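You operate a simulated robot arm through the tools that you are given. There is no shell and no other tool.

You are at the controls of a simulated robot arm. One attempt, no reset.

TASK
Turn the red dome cap to the arrow, pin the carousel and put that cap in the teal tray.
Fine: pull the lock pin out to turn; it ends pushed in.

It is judged by the outcome, as a careful person would: the job done as asked, and still so three seconds after it is handed in. It fails if anything else is knocked over, pushed out of place, dropped, spilled or broken. A push-on lid holds only when it is set on centred and level and pressed home; a screw cap is set on level and turned clockwise until tight.

THE ROBOT
A 7-joint arm with a two-finger parallel gripper, fixed in place. Base frame: the origin is on the floor under the middle of its stand, x ahead of it, y to its left, z up; the work surface is at about z = 780. Units: mm, rad, N and s.
It reaches about 1372 mm from its shoulder. Its first joint turns from -2.601 to 2.601 rad. Payload 3.43 kg.
Tool frame: the origin (TCP) lies between the finger pads and is the grasp point; the fingertips stand 30 mm ahead of it; z points along the fingers, y is the line along which they close. Largest opening 94 mm; finger width 28, thickness 10; the body of the gripper, 50 by 96 mm, starts 55 mm behind the TCP.
Orientation is that of the tool frame in the base frame, as a unit quaternion [w, x, y, z]. With the fingers straight down and closing along the base's y, the tool's x points along the base's -x, its y along +y and its z along -z.

THE INTERFACE
- The arm moves only by the tool servo_tool. Its argument "targets" is a list of rows, each an object (a shift or turn left out is 0, a gripper value left out holds the last) with "translation": the shift along the base's x, y, z in units of 20 mm (1.0 is 20 mm), a list of three; "angular": the turn, a rotation vector about the base's x, y, z in units of 6 degrees (1.0 is 6 degrees), a list of three; "hand": the closure in counts, from 0 (fully open) to 255 (shut). In form: [{"translation": [x, y, z], "angular": [rx, ry, rz], "hand": hand}, ...]. A call has 1 to 20 rows; each row shifts and turns the commanded pose from where the row before left it. A call with a number of a shift or a turn outside -1 to 1 is refused whole. Rows are played at 5 a second. More than 50 mm and 0.15 rad between two rows, or a gripper value outside its range, and nothing of the call is played. A pose out of reach is approached as far as the arm can. The call stops where the force on the tool passes 50 N (or 10 N more than at its start, if that is more) or the arm is blocked; 0.2 s more then pass. Each finger travels about 45 mm/s and halts on what it meets, pressing with about 36 N; the grip force reading is that of the motor and also rises with nothing between the fingers. The clock runs only during rows and for 0.2 s after the last one: add rows that do not move to give the fingers time. The reply holds the time, the measured pose of the TCP, the force on the tool along the base axes, the opening and the grip force, in the units named above and with some noise, with the torque about the TCP (base axes, N m) and any sound that the robot's microphone picked up, and new pictures: "views" is both (left out), scene, wrist or none.
- Cameras (640 x 400 px; columns grow to the right, rows downward): "scene" is fixed at [47.5, -651.3, 1395.1]; the picture's right is [-0.21, -0.98, 0.00], its down [-0.46, 0.10, -0.88] and it looks along [0.86, -0.19, -0.47] (base axes); focal length 311 px, centre (320, 200). "wrist" rides on the gripper at [76, 14, -103] in the tool frame; the picture's right is [-0.18, 0.98, 0.00], its down [-0.75, -0.14, -0.64] and it looks along [-0.63, -0.12, 0.77] (tool axes); focal length 243 px, centre (320, 200). There is no depth. A picture from a camera that has moved, and an enlarged one, comes with that camera's place and axes in the base frame and with its lens.
- enlarge(camera, box): a new picture of the part [left, top, right, bottom] of that camera's present view, enlarged. The clock stands still meanwhile.
- finish_job(): hands the job in; it is judged then, once.

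Places have to be worked out from the pictures, the camera data and where the tool is seen. Open the gripper and draw the arm clear of the work before you hand the job in, unless the task says otherwise.

The tools are called after ">>>" by a JSON object that holds its "fn" and its "kwargs". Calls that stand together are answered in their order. servo_tool: Moves the arm, as the interface text tells. Its arguments: {"type":"object","properties":{"targets":{"type":"array","items":{"type":"object","properties":{"translation":{"type":"array","items":{"type":"number"}},"angular":{"type":"array","items":{"type":"number"}},"hand":{"type":"number"}}}},"views":{"type":"string","enum":["both","scene","wrist","none"]}},"required":["targets"]} The other tools are called the same way: enlarge (camera, box) takes an enlarged picture of a part of a camera's view; finish_job () hands the job in.

At the start:

```text
time: 0.0
ee_pos: [515.4, -843.2, 1206.5]
tcp_rot: [0.0, 0.001, 1.0, 0.0]
ft_force: [-0.4, -0.5, -0.2]
torque: [0.01, 0.0, 0.01]
grip_width: 93.9
gripper_force: 0.0
```

scene: 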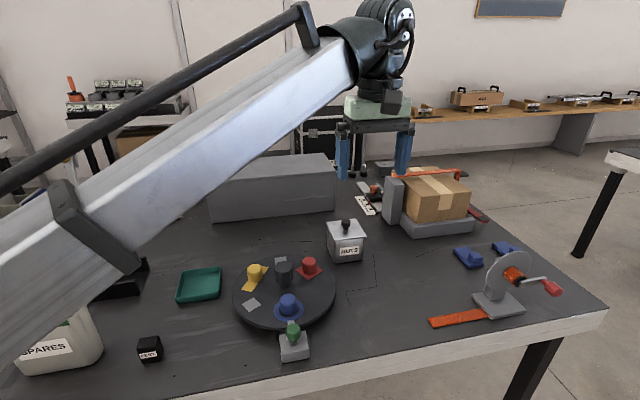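
wrist: 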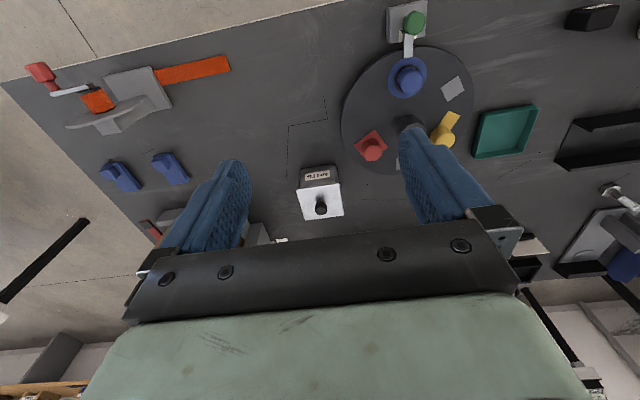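

I see the carousel with several caps and what looks like a green-knobbed lock pin at its near side, plus a teal tray. I'll enlarge both views to study the details.

>>> {"fn": "enlarge", "kwargs": {"camera": "scene", "box": [160, 230, 380, 370]}}

>>> {"fn": "enlarge", "kwargs": {"camera": "wrist", "box": [330, 0, 560, 180]}}

```text
2.86 times, centred on (270, 300) of scene
camera zoom: at [47.5, -651.3, 1395.1], right [-0.21, -0.98, 0.0], down [-0.46, 0.1, -0.88], along [0.86, -0.19, -0.47], focal length 889 px, centre (463, -86)
```

zoom: 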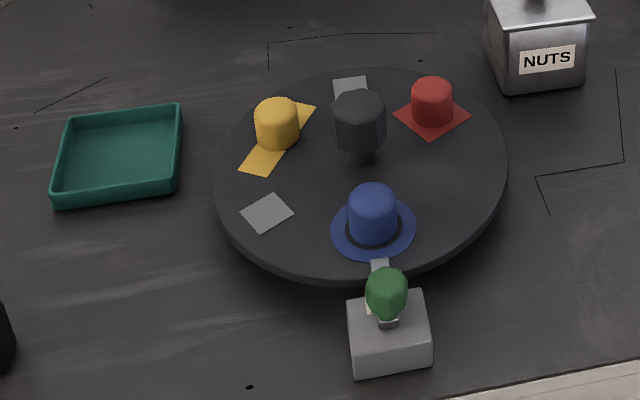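

```text
2.22 times, centred on (445, 90) of wrist
camera zoom: at [439.8, -829.0, 1309.9], right [0.18, 0.98, 0.0], down [0.75, -0.14, 0.64], along [0.63, -0.12, -0.77], focal length 539 px, centre (42, 444)
```

zoom: 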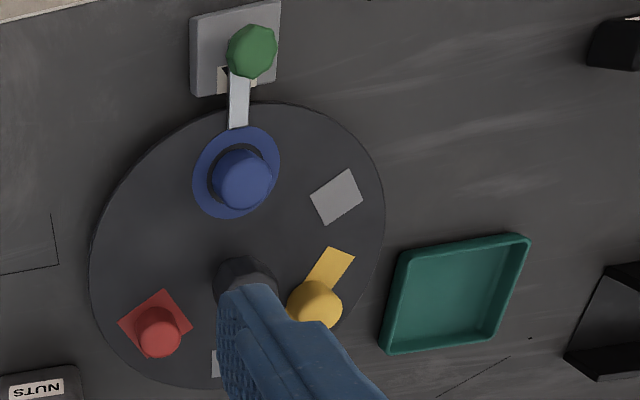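

The carousel has stations about 60° apart: blue sits at the pin, and red is roughly 120° away. I'll look more closely for the arrow and the pin detail.

>>> {"fn": "enlarge", "kwargs": {"camera": "scene", "box": [255, 295, 335, 365]}}

>>> {"fn": "enlarge", "kwargs": {"camera": "wrist", "box": [370, 0, 470, 70]}}

>>> {"fn": "enlarge", "kwargs": {"camera": "scene", "box": [225, 245, 345, 325]}}

```text
5.71 times, centred on (295, 330) of scene
camera zoom: at [47.5, -651.3, 1395.1], right [-0.21, -0.98, 0.0], down [-0.46, 0.1, -0.88], along [0.86, -0.19, -0.47], focal length 1779 px, centre (463, -543)
```

zoom: 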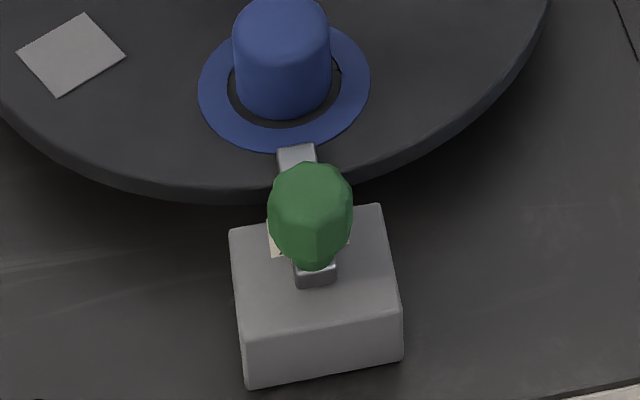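

```text
5.71 times, centred on (420, 35) of wrist
camera zoom: at [439.8, -829.0, 1309.9], right [0.18, 0.98, 0.0], down [0.75, -0.14, 0.64], along [0.63, -0.12, -0.77], focal length 1386 px, centre (-251, 1143)
```

zoom: 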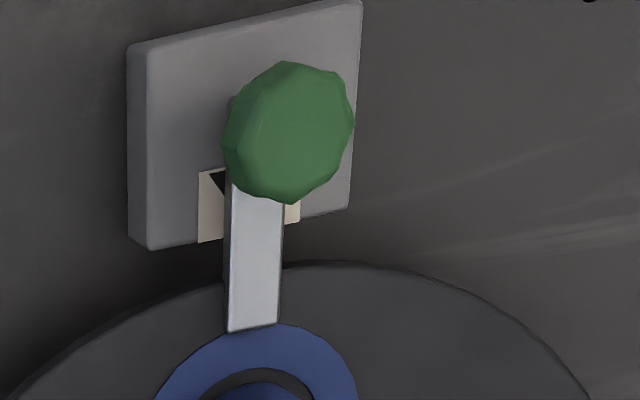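

```text
5.00 times, centred on (285, 285) of scene
camera zoom: at [47.5, -651.3, 1395.1], right [-0.21, -0.98, 0.0], down [-0.46, 0.1, -0.88], along [0.86, -0.19, -0.47], focal length 1556 px, centre (495, -225)
```

zoom: 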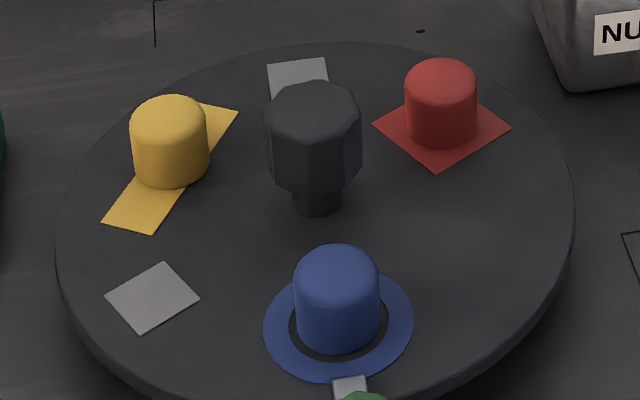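

The arrow is the black triangle on the cream label of the pin block, so red has to turn about 120° clockwise (seen from above) to reach the pin. I'll move the gripper, still high, to where the wrist camera sees the pin and carousel up close.

>>> {"fn": "servo_tool", "kwargs": {"targets": [{"translation": [-0.15, 0.6, -0.8]}, {"translation": [-0.15, 0.6, -0.8]}, {"translation": [-0.15, 0.6, -0.8]}, {"translation": [-0.15, 0.6, -0.8]}, {"translation": [-0.15, 0.6, -0.8]}, {"translation": [-0.15, 0.6, -0.8]}, {"translation": [-0.15, 0.6, -0.8]}, {"translation": [-0.15, 0.6, -0.8]}, {"translation": [-0.15, 0.6, -0.8]}, {"translation": [-0.15, 0.6, -0.8]}, {"translation": [-0.15, 0.6, -0.8]}, {"translation": [-0.15, 0.6, -0.8]}]}}

```text
time: 2.6
ee_pos: [479.4, -699.6, 1013.6]
tcp_rot: [-0.001, 0.0, 1.0, 0.001]
ft_force: [0.2, 0.5, 0.2]
torque: [-0.02, 0.01, -0.04]
grip_width: 94.1
gripper_force: 0.1
camera wrist: at [403.2, -685.0, 1117.1], right [0.18, 0.98, 0.0], down [0.75, -0.14, 0.64], along [0.63, -0.12, -0.77], focal length 243 px, centre (320, 200)
```

scene: 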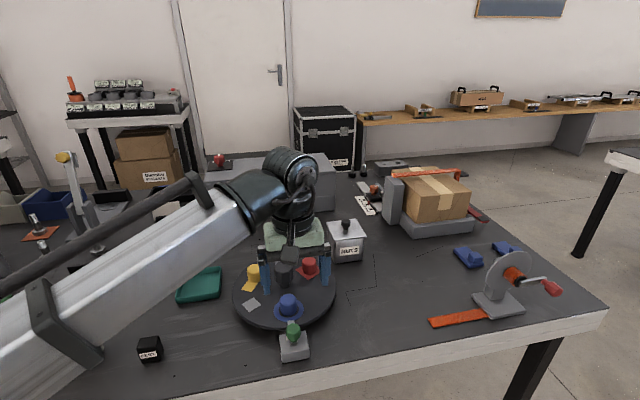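
wrist: 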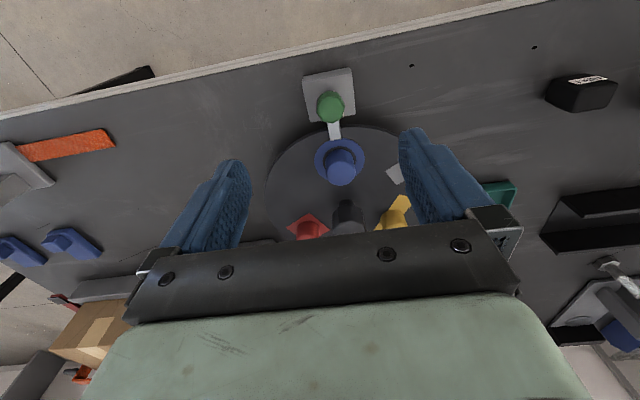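

Pin knob appears near [496, -692]. I'll enlarge the wrist view to measure it more carefully.

>>> {"fn": "enlarge", "kwargs": {"camera": "wrist", "box": [250, 50, 430, 170]}}

>>> {"fn": "enlarge", "kwargs": {"camera": "scene", "box": [220, 240, 350, 370]}}

```text
3.33 times, centred on (340, 110) of wrist
camera zoom: at [403.2, -685.0, 1117.1], right [0.18, 0.98, 0.0], down [0.75, -0.14, 0.64], along [0.63, -0.12, -0.77], focal length 809 px, centre (253, 500)
```

zoom: 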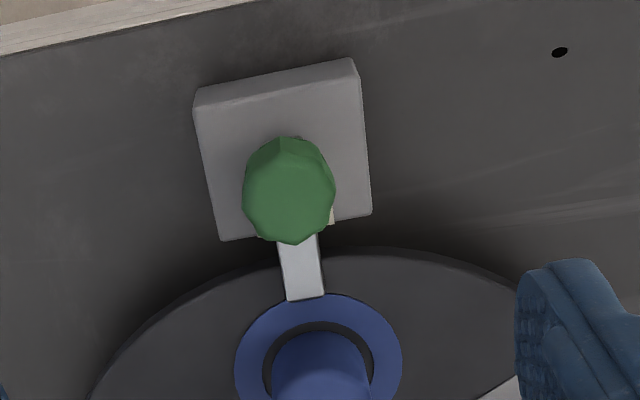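

```text
3.08 times, centred on (285, 305) of scene
camera zoom: at [47.5, -651.3, 1395.1], right [-0.21, -0.98, 0.0], down [-0.46, 0.1, -0.88], along [0.86, -0.19, -0.47], focal length 958 px, centre (428, -123)
```

zoom: 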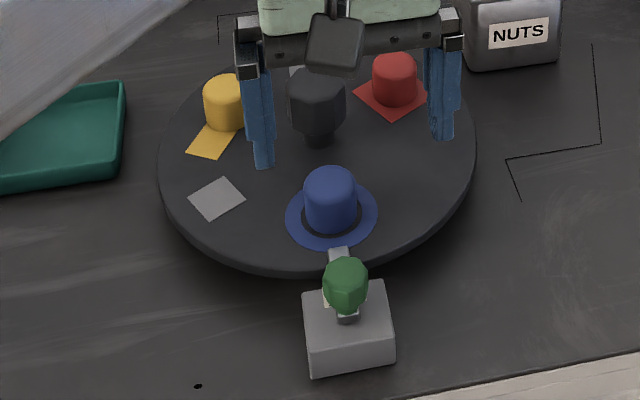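

I triangulate the green pin knob at about [501, -692, 833], roughly 32 mm wide, with the bar tip at [553, -693, 810], so the pin slides along x. Next I move above the knob to z ≈ 920 and check the alignment.

>>> {"fn": "servo_tool", "kwargs": {"targets": [{"translation": [0.22, 0.07, -0.9]}, {"translation": [0.22, 0.07, -0.9]}, {"translation": [0.22, 0.07, -0.9]}, {"translation": [0.22, 0.07, -0.9]}, {"translation": [0.22, 0.07, -0.9]}, {"translation": [0, 0, 0]}]}}

>>> {"fn": "enlarge", "kwargs": {"camera": "wrist", "box": [220, 60, 420, 260]}}

>>> {"fn": "enlarge", "kwargs": {"camera": "scene", "box": [220, 240, 350, 370]}}

```text
time: 4.0
ee_pos: [502.6, -691.7, 924.1]
tcp_rot: [0.001, 0.001, 1.0, 0.0]
ft_force: [0.3, 1.0, -1.0]
torque: [0.01, -0.03, 0.02]
grip_width: 94.1
gripper_force: 0.0
camera wrist: at [425.2, -678.8, 1027.0], right [0.18, 0.98, 0.0], down [0.75, -0.14, 0.64], along [0.63, -0.12, -0.77], focal length 243 px, centre (320, 200)
```

scene: 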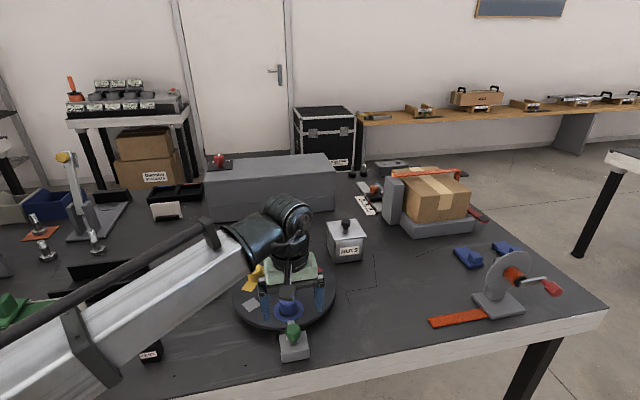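
wrist: 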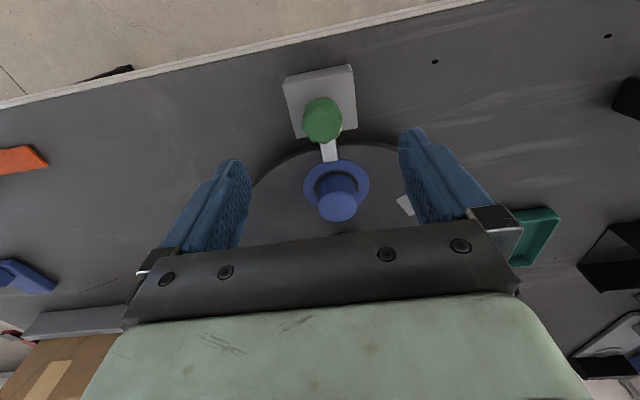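

```text
2.00 times, centred on (320, 160) of wrist
camera zoom: at [425.2, -678.8, 1027.0], right [0.18, 0.98, 0.0], down [0.75, -0.14, 0.64], along [0.63, -0.12, -0.77], focal length 485 px, centre (320, 280)
```

zoom: 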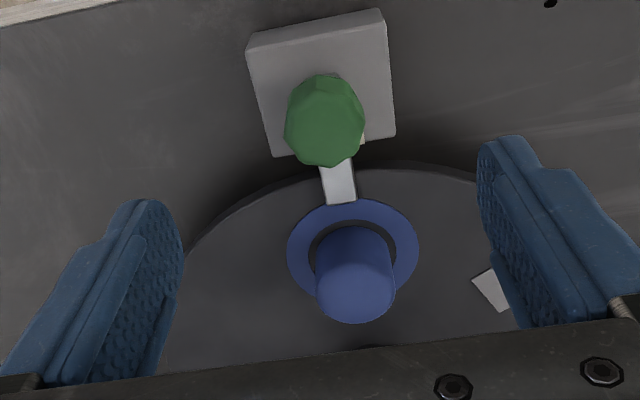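

```text
3.08 times, centred on (285, 305) of scene
camera zoom: at [47.5, -651.3, 1395.1], right [-0.21, -0.98, 0.0], down [-0.46, 0.1, -0.88], along [0.86, -0.19, -0.47], focal length 958 px, centre (428, -123)
```

zoom: 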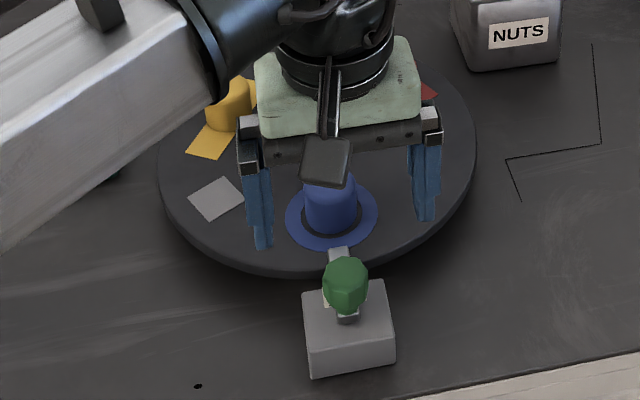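

The knob stays at about [501, -692] in this view, so alignment is good. I'll descend straight to z ≈ 838 with the gripper open, so the fingers straddle the knob.

>>> {"fn": "servo_tool", "kwargs": {"targets": [{"translation": [-0.06, -0.03, -0.9]}, {"translation": [0, 0, -0.9]}, {"translation": [0, 0, -0.9]}, {"translation": [0, 0, -0.8]}, {"translation": [0, 0, -0.5]}, {"translation": [0, 0, -0.3]}, {"translation": [0, 0, 0]}]}}

>>> {"fn": "enlarge", "kwargs": {"camera": "wrist", "box": [200, 100, 440, 260]}}

>>> {"fn": "enlarge", "kwargs": {"camera": "scene", "box": [220, 240, 350, 370]}}

```text
time: 5.6
ee_pos: [501.0, -693.0, 839.5]
tcp_rot: [0.0, 0.0, 1.0, -0.001]
ft_force: [-0.2, 1.2, -1.0]
torque: [0.0, 0.02, -0.01]
grip_width: 93.7
gripper_force: 0.1
camera wrist: at [424.7, -680.0, 942.5], right [0.18, 0.98, 0.0], down [0.75, -0.14, 0.64], along [0.63, -0.12, -0.77], focal length 243 px, centre (320, 200)
```

scene: 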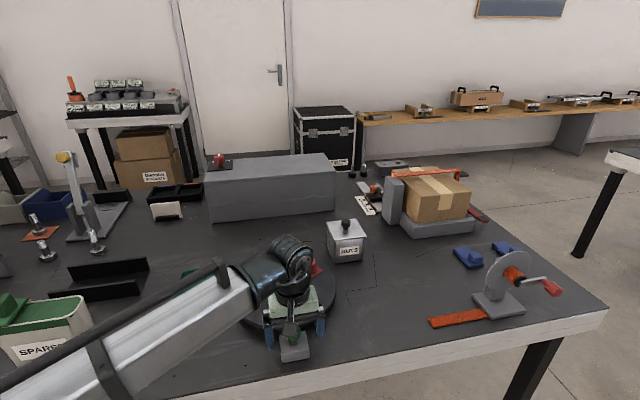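
wrist: 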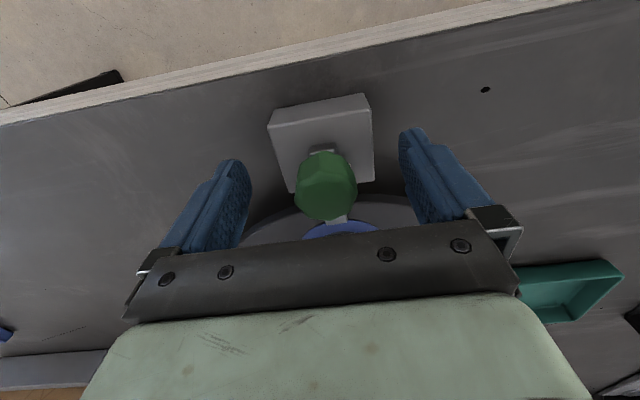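

```text
2.50 times, centred on (320, 180) of wrist
camera zoom: at [424.7, -680.0, 942.5], right [0.18, 0.98, 0.0], down [0.75, -0.14, 0.64], along [0.63, -0.12, -0.77], focal length 606 px, centre (320, 250)
```

zoom: 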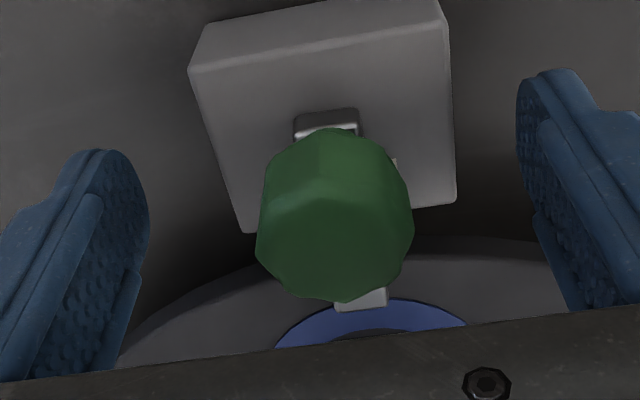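

```text
3.08 times, centred on (285, 305) of scene
camera zoom: at [47.5, -651.3, 1395.1], right [-0.21, -0.98, 0.0], down [-0.46, 0.1, -0.88], along [0.86, -0.19, -0.47], focal length 958 px, centre (428, -123)
```

zoom: 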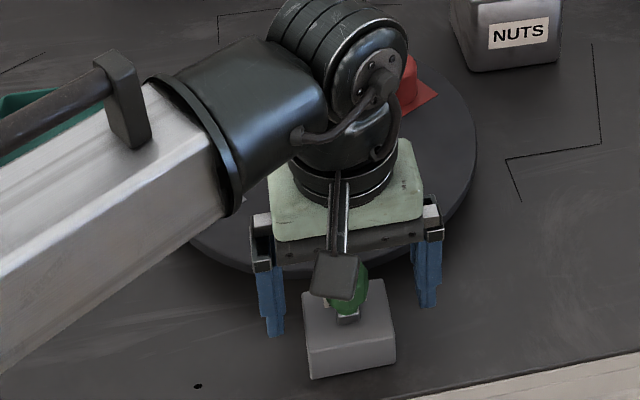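

The knob is centred between the open fingers. I'll close on it now with a few waiting rows.

>>> {"fn": "servo_tool", "kwargs": {"targets": [{"hand": 255}, {"hand": 255}, {"hand": 255}, {"hand": 255}, {"hand": 255}, {"hand": 255}, {"hand": 255}], "views": "wrist"}}

```text
time: 7.2
ee_pos: [502.0, -690.0, 838.0]
tcp_rot: [-0.001, 0.0, 1.0, 0.002]
ft_force: [0.1, 41.7, -15.3]
torque: [-0.62, -0.68, -0.42]
grip_width: 59.7
gripper_force: 45.0
camera wrist: at [424.9, -677.6, 942.6], right [0.18, 0.98, 0.01], down [0.75, -0.14, 0.64], along [0.63, -0.11, -0.77], focal length 243 px, centre (320, 200)
```

wrist: 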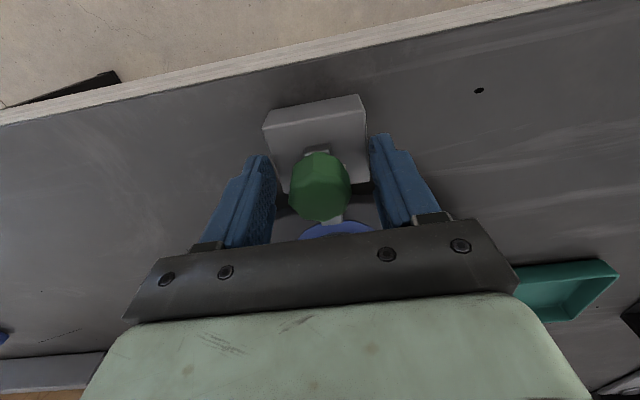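

The fingertips met the sides of the pin block, which is about 59 mm wide with its top at z ≈ 809; the force reads 42 N along y. I'll open right away and then raise, so the tips clear the block top.

>>> {"fn": "servo_tool", "kwargs": {"targets": [{"hand": 0}, {"hand": 0}, {"hand": 0}, {"translation": [0, 0, 0.4], "hand": 0}, {"translation": [0, 0, 0.2], "hand": 0}, {"hand": 0}]}}

>>> {"fn": "enlarge", "kwargs": {"camera": "wrist", "box": [200, 60, 440, 260]}}

>>> {"fn": "enlarge", "kwargs": {"camera": "scene", "box": [220, 240, 350, 370]}}

```text
time: 8.6
ee_pos: [501.5, -692.9, 851.1]
tcp_rot: [0.0, 0.0, 1.0, -0.001]
ft_force: [0.1, 0.7, -0.5]
torque: [0.0, 0.0, 0.0]
grip_width: 94.1
gripper_force: 0.1
camera wrist: at [425.1, -679.6, 954.9], right [0.18, 0.98, 0.0], down [0.75, -0.14, 0.64], along [0.63, -0.12, -0.77], focal length 243 px, centre (320, 200)
```

scene: 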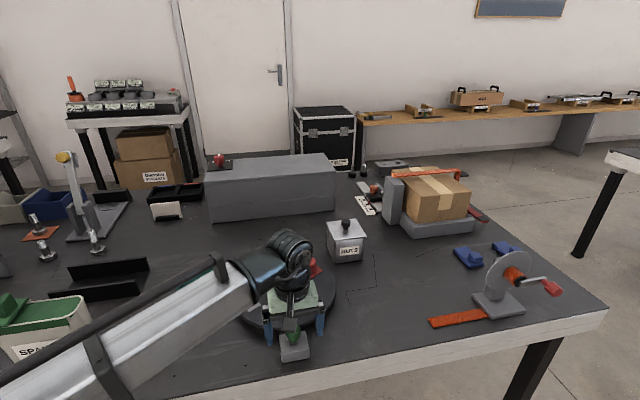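
wrist: 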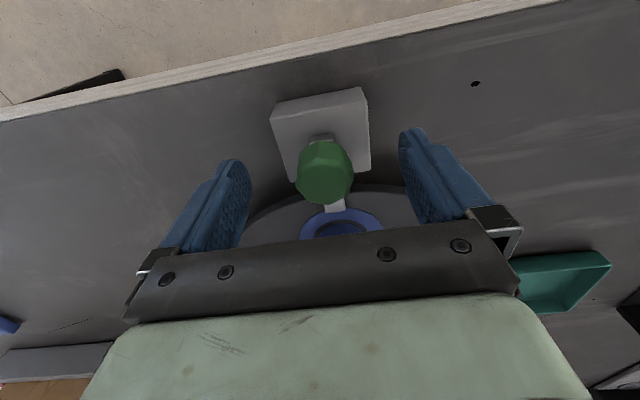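

```text
2.00 times, centred on (320, 160) of wrist
camera zoom: at [425.1, -679.6, 954.9], right [0.18, 0.98, 0.0], down [0.75, -0.14, 0.64], along [0.63, -0.12, -0.77], focal length 485 px, centre (320, 280)
```

zoom: 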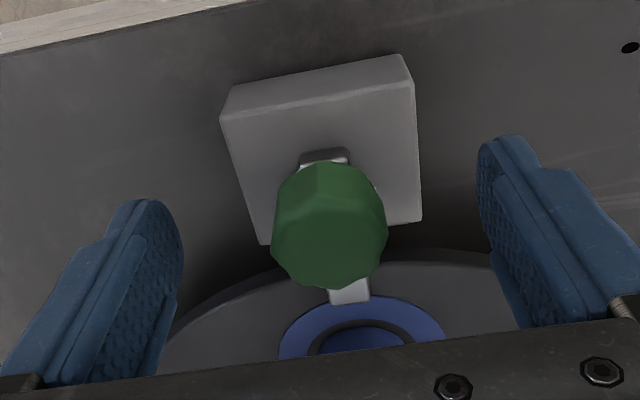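

```text
3.08 times, centred on (285, 305) of scene
camera zoom: at [47.5, -651.3, 1395.1], right [-0.21, -0.98, 0.0], down [-0.46, 0.1, -0.88], along [0.86, -0.19, -0.47], focal length 958 px, centre (428, -123)
```

zoom: 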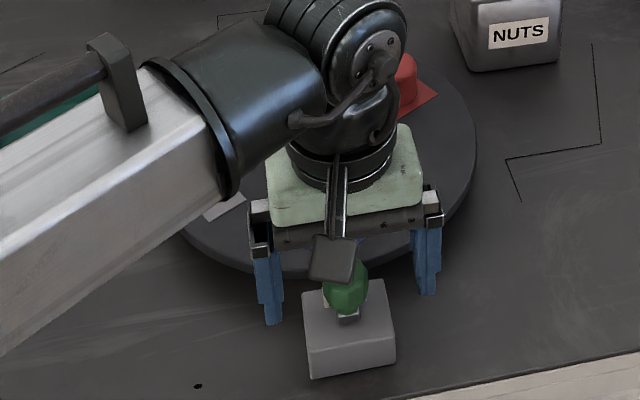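

The block looks unmoved. The TCP is now at z ≈ 851 with the tips at 821, above the block; I'll lower 3 mm and close on the knob.

>>> {"fn": "servo_tool", "kwargs": {"targets": [{"translation": [0, 0, -0.15]}, {"hand": 150}, {"hand": 150}, {"hand": 255}, {"hand": 255}, {"hand": 255}, {"hand": 255}, {"hand": 255}], "views": "wrist"}}

```text
time: 10.4
ee_pos: [500.6, -689.5, 848.4]
tcp_rot: [0.0, 0.0, 1.0, 0.001]
ft_force: [0.2, 27.9, -7.4]
torque: [-0.26, -0.33, -0.17]
grip_width: 31.0
gripper_force: 45.3
camera wrist: at [424.4, -677.1, 951.3], right [0.18, 0.98, 0.0], down [0.75, -0.14, 0.64], along [0.63, -0.12, -0.77], focal length 243 px, centre (320, 200)
```

wrist: 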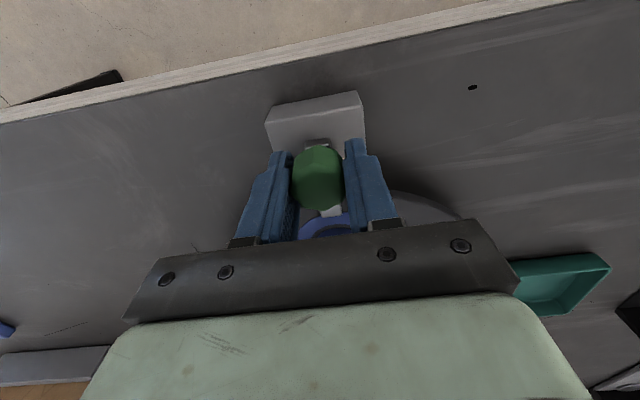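

The knob is gripped at 31 mm, with a 28 N side load, so the knob centre lies about 3 mm more to +y. I'll relax that by shifting the commanded pose in y, then start pulling gently along -x.

>>> {"fn": "servo_tool", "kwargs": {"targets": [{"translation": [0, 0.1, 0]}, {"translation": [0, 0.08, 0]}, {"translation": [0, 0, 0]}, {"translation": [-0.1, 0, 0]}, {"translation": [-0.15, 0, 0]}, {"translation": [-0.15, 0, 0]}, {"translation": [0, 0, 0]}], "views": "wrist"}}

>>> {"fn": "enlarge", "kwargs": {"camera": "wrist", "box": [220, 60, 420, 260]}}

```text
time: 12.0
ee_pos: [491.6, -689.8, 848.5]
tcp_rot: [0.001, 0.001, 1.0, -0.001]
ft_force: [-0.1, -9.0, 9.5]
torque: [-0.13, -0.29, 0.09]
grip_width: 30.6
gripper_force: 44.8
camera wrist: at [415.9, -676.5, 951.2], right [0.18, 0.98, 0.0], down [0.75, -0.14, 0.64], along [0.63, -0.12, -0.77], focal length 243 px, centre (320, 200)
```

wrist: 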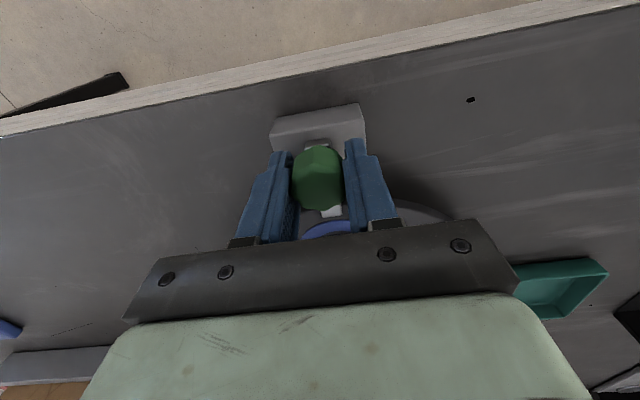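

```text
2.00 times, centred on (320, 160) of wrist
camera zoom: at [415.9, -676.5, 951.2], right [0.18, 0.98, 0.0], down [0.75, -0.14, 0.64], along [0.63, -0.12, -0.77], focal length 485 px, centre (320, 280)
```

zoom: 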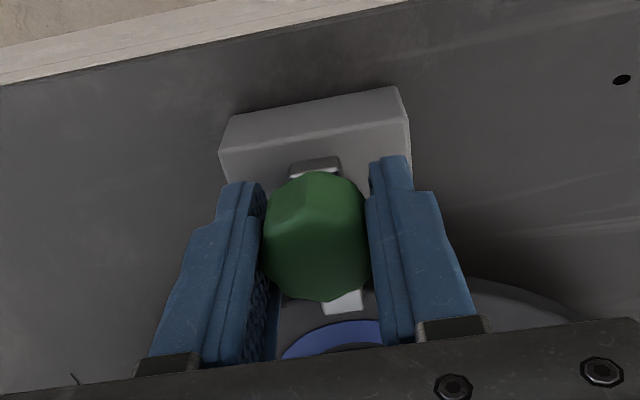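

The pin slides freely, having moved 9 mm with the bar following. I'll keep pulling along -x until it meets its stop.

>>> {"fn": "servo_tool", "kwargs": {"targets": [{"translation": [-0.2, 0, 0]}, {"translation": [-0.2, 0, 0]}, {"translation": [-0.2, 0, 0]}, {"translation": [-0.2, 0, 0]}, {"translation": [0, 0, 0]}], "views": "wrist"}}

>>> {"fn": "enlarge", "kwargs": {"camera": "wrist", "box": [220, 60, 420, 260]}}

```text
time: 13.2
ee_pos: [477.0, -689.6, 847.9]
tcp_rot: [0.001, 0.0, 1.0, -0.002]
ft_force: [-2.5, -28.8, 35.5]
torque: [0.0, 0.26, 0.21]
grip_width: 30.7
gripper_force: 44.5
camera wrist: at [400.1, -676.2, 950.9], right [0.18, 0.98, 0.0], down [0.75, -0.14, 0.64], along [0.63, -0.12, -0.77], focal length 243 px, centre (320, 200)
```

wrist: 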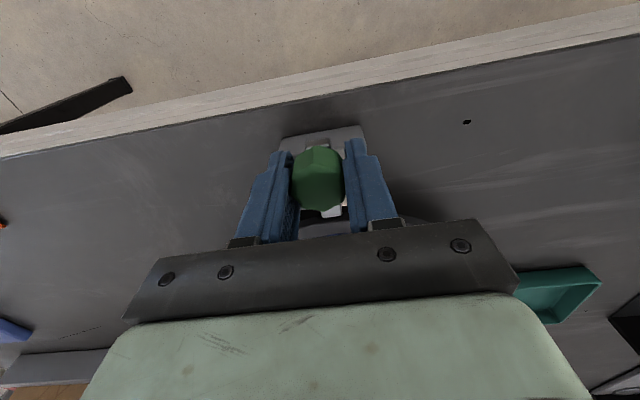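

```text
2.00 times, centred on (320, 160) of wrist
camera zoom: at [400.1, -676.2, 950.9], right [0.18, 0.98, 0.0], down [0.75, -0.14, 0.64], along [0.63, -0.12, -0.77], focal length 485 px, centre (320, 280)
```

zoom: 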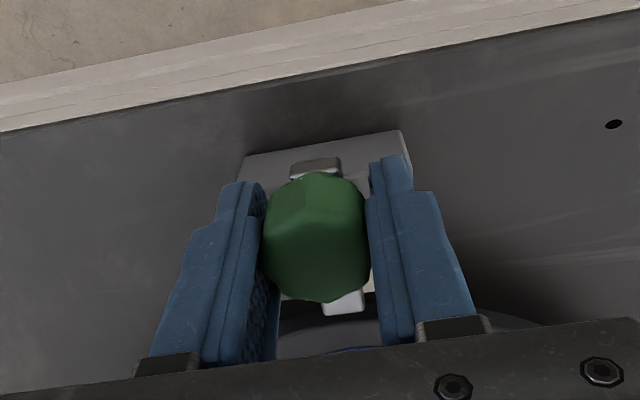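

The pin is now pulled about 24 mm and the grip holds, but side loads have built up (-29 N y, +35 N z). I'll relax them by shifting slightly in -y and up, then check the pin tip.

>>> {"fn": "servo_tool", "kwargs": {"targets": [{"translation": [0, -0.08, 0.08]}, {"translation": [0, 0, 0]}, {"translation": [0, 0, 0]}], "views": "scene"}}

>>> {"fn": "enlarge", "kwargs": {"camera": "scene", "box": [220, 240, 350, 370]}}

```text
time: 14.0
ee_pos: [476.1, -689.9, 847.7]
tcp_rot: [0.0, 0.0, 1.0, 0.001]
ft_force: [-2.9, -19.5, 1.2]
torque: [-0.22, -0.44, -0.02]
grip_width: 30.7
gripper_force: 45.0
```

scene: 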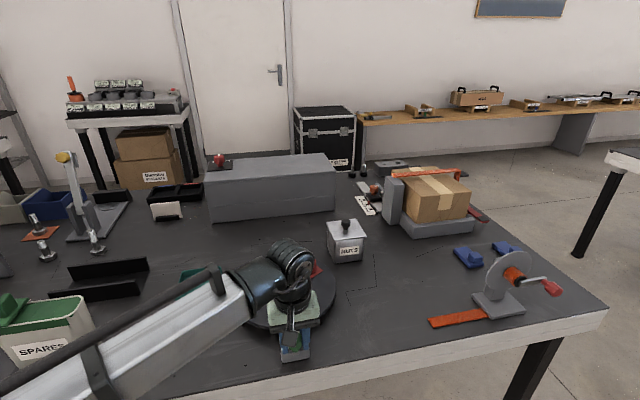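

```text
3.08 times, centred on (285, 305) of scene
camera zoom: at [47.5, -651.3, 1395.1], right [-0.21, -0.98, 0.0], down [-0.46, 0.1, -0.88], along [0.86, -0.19, -0.47], focal length 958 px, centre (428, -123)
```

zoom: 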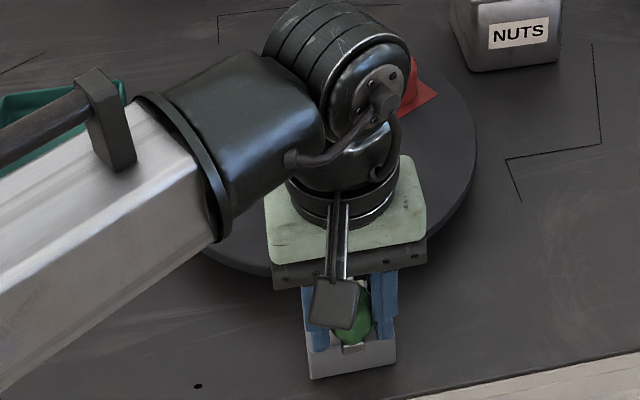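

The loads relaxed and the x force is only -3 N, so the pin has not reached its stop yet. I'll continue pulling in small steps with a slight -y correction.

>>> {"fn": "servo_tool", "kwargs": {"targets": [{"translation": [0, -0.08, 0]}, {"translation": [-0.15, -0.02, 0]}, {"translation": [-0.15, -0.01, 0.02]}, {"translation": [-0.15, -0.01, 0.02]}, {"translation": [0, 0, 0]}], "views": "wrist"}}

>>> {"fn": "enlarge", "kwargs": {"camera": "wrist", "box": [220, 60, 420, 260]}}

```text
time: 15.2
ee_pos: [469.3, -690.6, 848.5]
tcp_rot: [0.001, -0.001, 1.0, 0.003]
ft_force: [18.9, 22.5, -29.7]
torque: [-0.2, -0.03, -0.1]
grip_width: 30.8
gripper_force: 44.9
camera wrist: at [393.1, -677.5, 951.6], right [0.18, 0.98, 0.01], down [0.75, -0.14, 0.64], along [0.63, -0.11, -0.77], focal length 243 px, centre (320, 200)
```

wrist: 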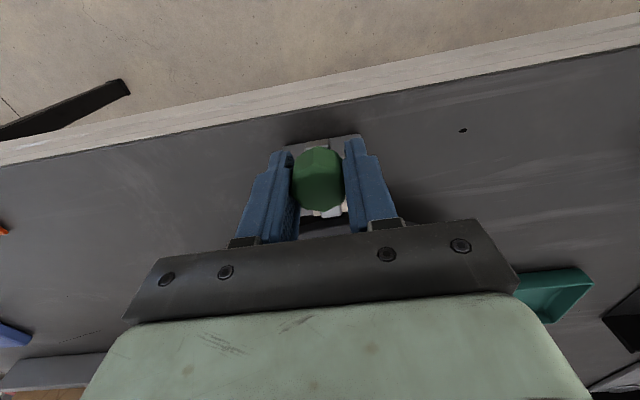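

```text
2.00 times, centred on (320, 160) of wrist
camera zoom: at [393.1, -677.5, 951.6], right [0.18, 0.98, 0.01], down [0.75, -0.14, 0.64], along [0.63, -0.11, -0.77], focal length 485 px, centre (320, 280)
```

zoom: 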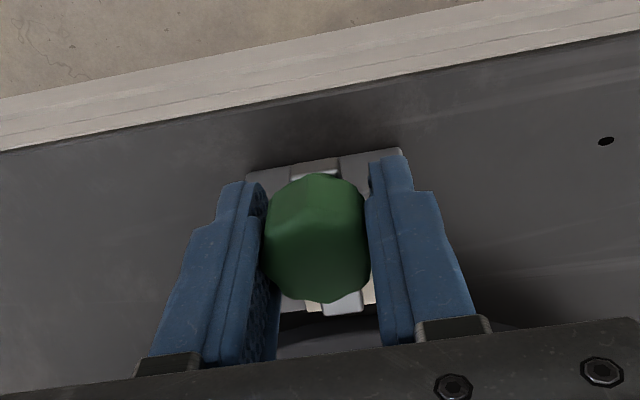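

The x force rose to +19 N, so the pin is at its outer stop after about 32 mm, and its tip shows clear of the disc rim. I'll relax the loads, open the fingers and check that the pin stays out.

>>> {"fn": "servo_tool", "kwargs": {"targets": [{"translation": [0.08, 0.07, -0.07]}, {"translation": [0, 0, 0]}, {"hand": 100}, {"hand": 0}, {"hand": 0}, {"hand": 0}], "views": "wrist"}}

>>> {"fn": "enlarge", "kwargs": {"camera": "wrist", "box": [220, 60, 420, 260]}}

```text
time: 16.6
ee_pos: [466.9, -690.4, 847.4]
tcp_rot: [0.0, 0.0, 1.0, -0.001]
ft_force: [-0.2, 0.0, 0.3]
torque: [0.02, -0.01, -0.01]
grip_width: 93.8
gripper_force: 0.1
camera wrist: at [391.9, -677.5, 952.0], right [0.18, 0.98, 0.0], down [0.75, -0.14, 0.64], along [0.63, -0.12, -0.77], focal length 243 px, centre (320, 200)
```

wrist: 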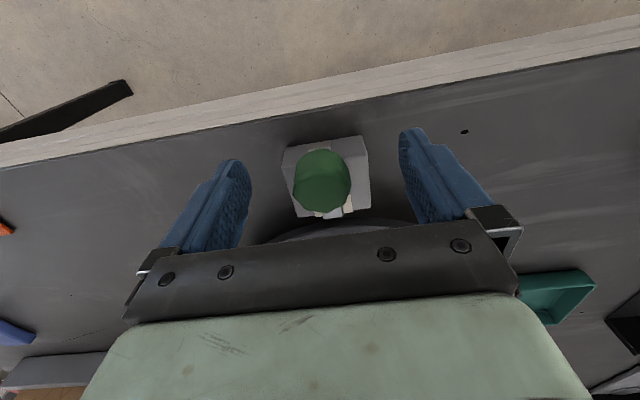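

```text
2.00 times, centred on (320, 160) of wrist
camera zoom: at [391.9, -677.5, 952.0], right [0.18, 0.98, 0.0], down [0.75, -0.14, 0.64], along [0.63, -0.12, -0.77], focal length 485 px, centre (320, 280)
```

zoom: 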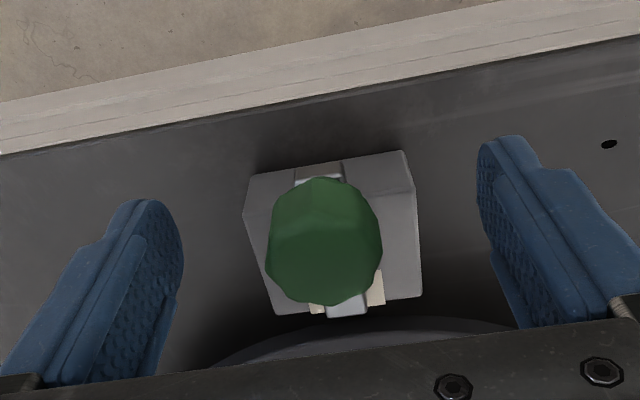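

The pin stays out at its stop. I'll lift clear and move over toward the hub to measure it and the caps.

>>> {"fn": "servo_tool", "kwargs": {"targets": [{"translation": [0, 0, 1]}, {"translation": [0, 0, 1]}, {"translation": [0, 0, 1]}, {"translation": [0, 0, 1]}, {"translation": [0.5, 0, 1]}, {"translation": [0.8, 0, 1]}, {"translation": [1, 0, 1]}, {"translation": [1, 0, 1]}, {"translation": [1, 0, 0.5]}, {"translation": [1, 0, 0]}, {"translation": [1, 0, 0]}, {"translation": [0.7, 0, 0]}, {"translation": [0, 0, 0]}]}}

>>> {"fn": "enlarge", "kwargs": {"camera": "wrist", "box": [200, 50, 440, 250]}}

>>> {"fn": "enlarge", "kwargs": {"camera": "scene", "box": [220, 240, 350, 370]}}

```text
time: 19.4
ee_pos: [610.6, -691.7, 1018.1]
tcp_rot: [0.0, 0.0, 1.0, 0.0]
ft_force: [1.1, -1.3, -0.6]
torque: [0.01, 0.01, 0.01]
grip_width: 94.1
gripper_force: 0.2
camera wrist: at [534.5, -677.8, 1121.9], right [0.18, 0.98, 0.0], down [0.75, -0.14, 0.64], along [0.63, -0.12, -0.77], focal length 243 px, centre (320, 200)
```

scene: 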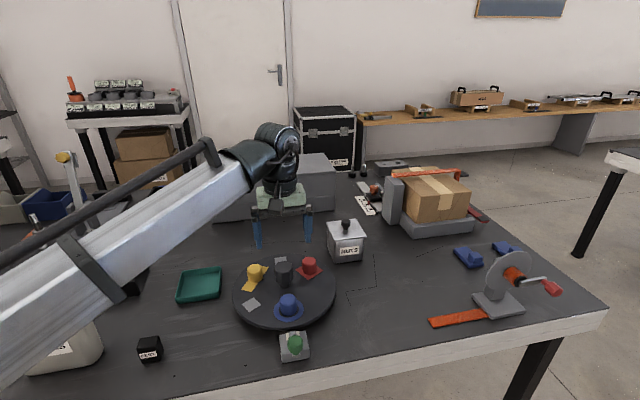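
wrist: 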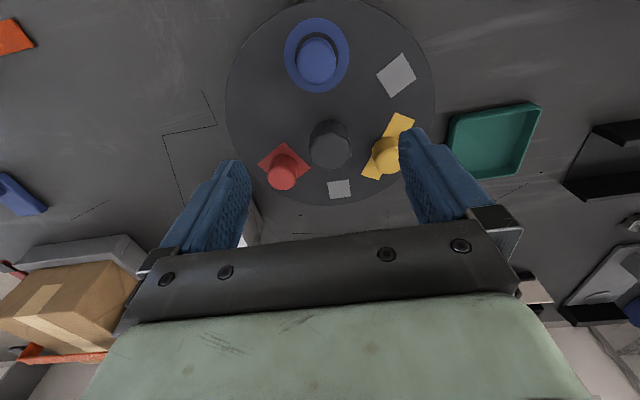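

```text
2.00 times, centred on (320, 150) of wrist
camera zoom: at [534.5, -677.8, 1121.9], right [0.18, 0.98, 0.0], down [0.75, -0.14, 0.64], along [0.63, -0.12, -0.77], focal length 485 px, centre (320, 300)
```

zoom: 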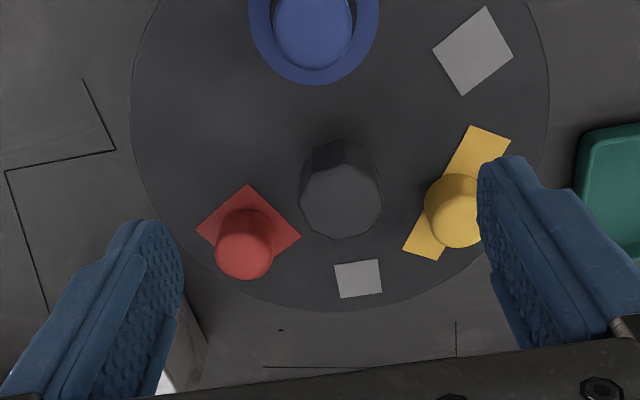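

```text
3.08 times, centred on (285, 305) of scene
camera zoom: at [47.5, -651.3, 1395.1], right [-0.21, -0.98, 0.0], down [-0.46, 0.1, -0.88], along [0.86, -0.19, -0.47], focal length 958 px, centre (428, -123)
```

zoom: 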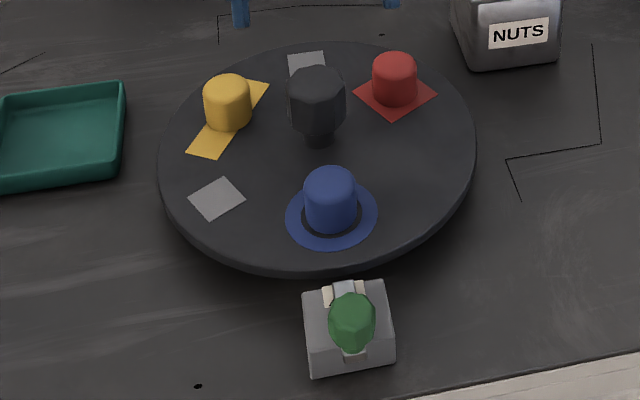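

From this I triangulate the carousel centre at about [670, -691], disc top z ≈ 810, hub knob about 48 mm wide spanning z ≈ 838–880, and the caps at radius ≈ 88 and about 32 mm tall. I'll move above the hub for a closer centring check.

>>> {"fn": "servo_tool", "kwargs": {"targets": [{"translation": [0.75, 0, -0.7]}, {"translation": [0.75, 0, -0.7]}, {"translation": [0.75, 0, -0.7]}, {"translation": [0.75, 0, -0.7]}, {"translation": [0, 0, 0]}], "views": "wrist"}}

>>> {"fn": "enlarge", "kwargs": {"camera": "wrist", "box": [240, 70, 400, 230]}}

>>> {"fn": "enlarge", "kwargs": {"camera": "scene", "box": [225, 245, 345, 365]}}

```text
time: 20.6
ee_pos: [670.0, -690.7, 962.5]
tcp_rot: [-0.001, 0.0, 1.0, 0.0]
ft_force: [0.9, -0.2, -0.7]
torque: [0.02, -0.02, 0.0]
grip_width: 94.1
gripper_force: 0.1
camera wrist: at [593.2, -678.5, 1066.2], right [0.18, 0.98, 0.0], down [0.75, -0.14, 0.64], along [0.63, -0.12, -0.77], focal length 243 px, centre (320, 200)
```

wrist: 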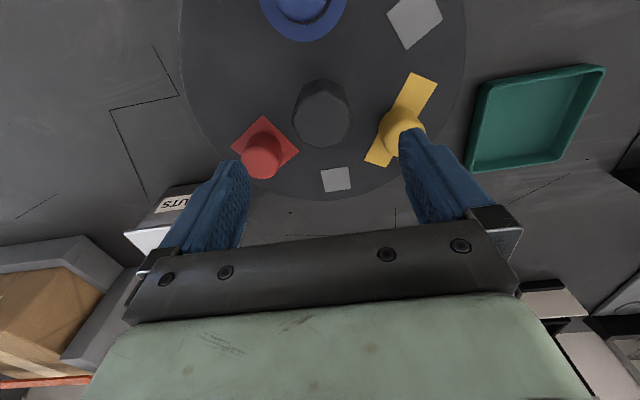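

```text
2.50 times, centred on (320, 150) of wrist
camera zoom: at [593.2, -678.5, 1066.2], right [0.18, 0.98, 0.0], down [0.75, -0.14, 0.64], along [0.63, -0.12, -0.77], focal length 606 px, centre (320, 325)
```

zoom: 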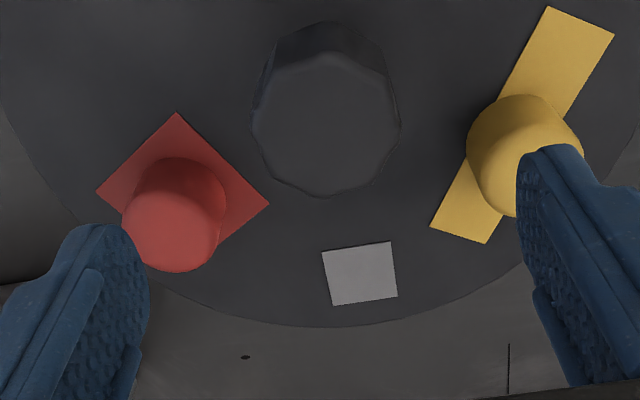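

```text
3.33 times, centred on (285, 305) of scene
camera zoom: at [47.5, -651.3, 1395.1], right [-0.21, -0.98, 0.0], down [-0.46, 0.1, -0.88], along [0.86, -0.19, -0.47], focal length 1038 px, centre (437, -150)
```

zoom: 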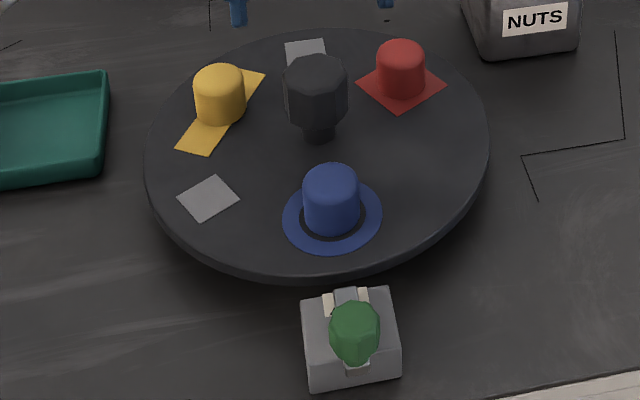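

The hub centre looks like [669.5, -691]. I'll pre-rotate the gripper +60° (CCW) here, above everything, so that the 120° clockwise turn stays within range.

>>> {"fn": "servo_tool", "kwargs": {"targets": [{"angular": [0, 0, 1]}, {"angular": [0, 0, 1]}, {"angular": [0, 0, 1]}, {"angular": [0, 0, 1]}, {"angular": [0, 0, 1]}, {"angular": [0, 0, 1]}, {"angular": [0, 0, 1]}, {"angular": [0, 0, 1]}, {"angular": [0, 0, 1]}, {"angular": [0, 0, 1]}, {"translation": [0, 0, 0]}, {"translation": [0, 0, 0]}]}}

>>> {"fn": "enlarge", "kwargs": {"camera": "wrist", "box": [200, 40, 440, 240]}}

```text
time: 23.2
ee_pos: [670.1, -689.4, 962.6]
tcp_rot: [0.0, -0.5, 0.866, 0.001]
ft_force: [-0.4, 0.7, -1.3]
torque: [-0.02, 0.0, -0.02]
grip_width: 93.9
gripper_force: 0.0
camera wrist: at [619.4, -750.3, 1065.3], right [-0.76, 0.65, 0.0], down [0.5, 0.58, 0.64], along [0.42, 0.49, -0.77], focal length 243 px, centre (320, 200)
```

scene: 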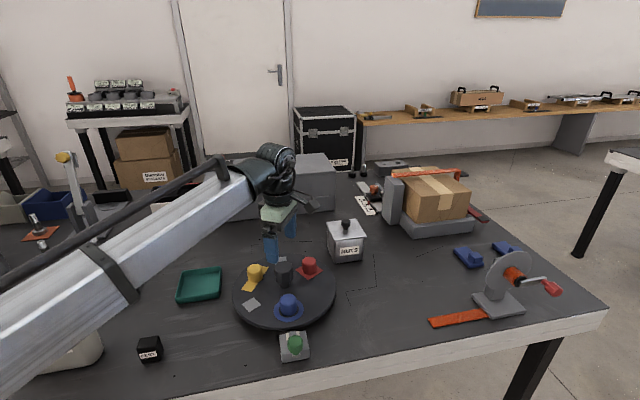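
wrist: 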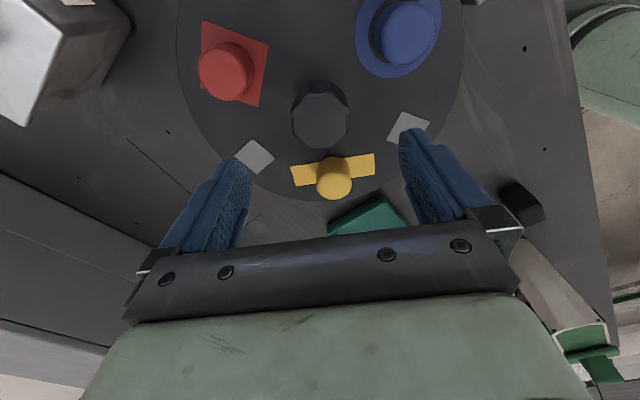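

```text
2.00 times, centred on (320, 140) of wrist
camera zoom: at [619.4, -750.3, 1065.3], right [-0.76, 0.65, 0.0], down [0.5, 0.58, 0.64], along [0.42, 0.49, -0.77], focal length 485 px, centre (320, 320)
```

zoom: 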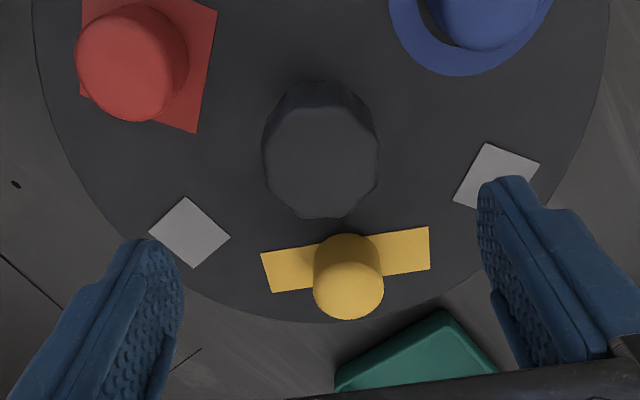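

Now I have two views agreeing on the hub centre at [669.8, -691] with its top at about z = 870. I'll descend to z ≈ 856 with the fingers straddling the hub, tips staying above the disc.

>>> {"fn": "servo_tool", "kwargs": {"targets": [{"translation": [0, -0.04, -0.9]}, {"translation": [0, 0, -0.9]}, {"translation": [0, 0, -0.9]}, {"translation": [0, 0, -0.9]}, {"translation": [0, 0, -0.8]}, {"translation": [0, 0, -0.6]}, {"translation": [0, 0, -0.3]}, {"translation": [0, 0, 0]}]}}

>>> {"fn": "enlarge", "kwargs": {"camera": "wrist", "box": [200, 80, 440, 280]}}

>>> {"fn": "enlarge", "kwargs": {"camera": "scene", "box": [225, 235, 345, 355]}}

```text
time: 25.0
ee_pos: [669.9, -692.1, 857.7]
tcp_rot: [0.0, -0.5, 0.866, 0.0]
ft_force: [0.5, -0.9, -0.4]
torque: [-0.01, 0.02, 0.02]
grip_width: 94.1
gripper_force: 0.0
camera wrist: at [618.7, -751.8, 960.5], right [-0.76, 0.65, 0.0], down [0.5, 0.58, 0.64], along [0.42, 0.49, -0.77], focal length 243 px, centre (320, 200)
```

scene: 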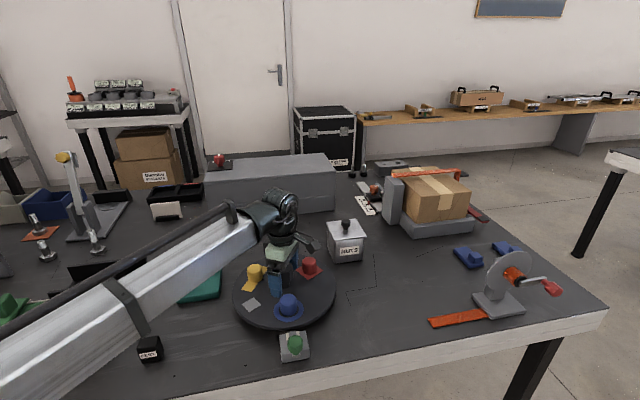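
wrist: 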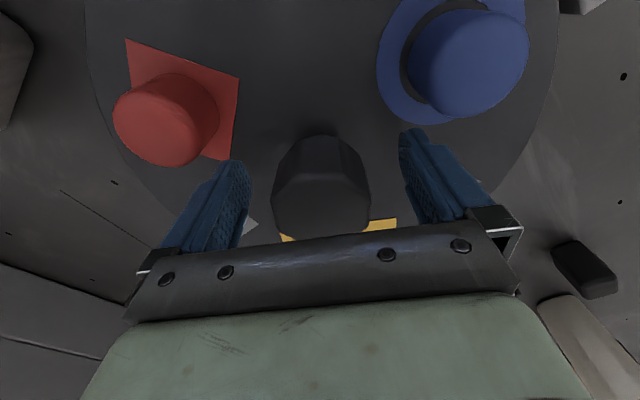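

```text
2.00 times, centred on (320, 180) of wrist
camera zoom: at [618.7, -751.8, 960.5], right [-0.76, 0.65, 0.0], down [0.5, 0.58, 0.64], along [0.42, 0.49, -0.77], focal length 485 px, centre (320, 240)
```

zoom: 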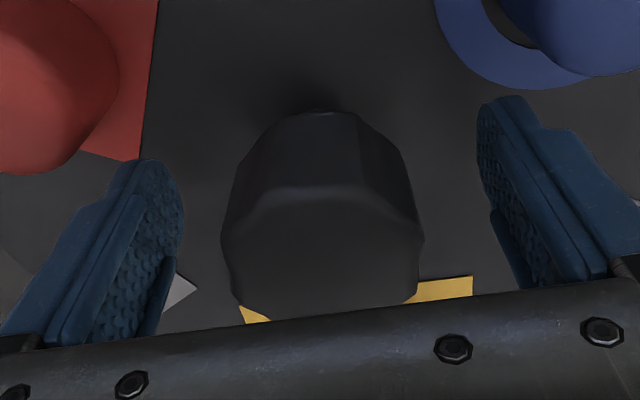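

```text
3.33 times, centred on (285, 295) of scene
camera zoom: at [47.5, -651.3, 1395.1], right [-0.21, -0.98, 0.0], down [-0.46, 0.1, -0.88], along [0.86, -0.19, -0.47], focal length 1038 px, centre (437, -117)
```

zoom: 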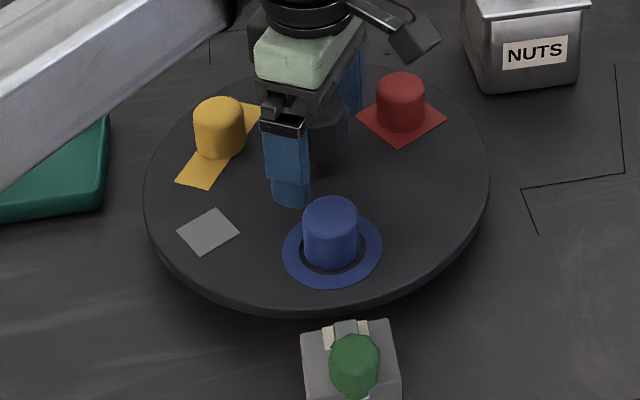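

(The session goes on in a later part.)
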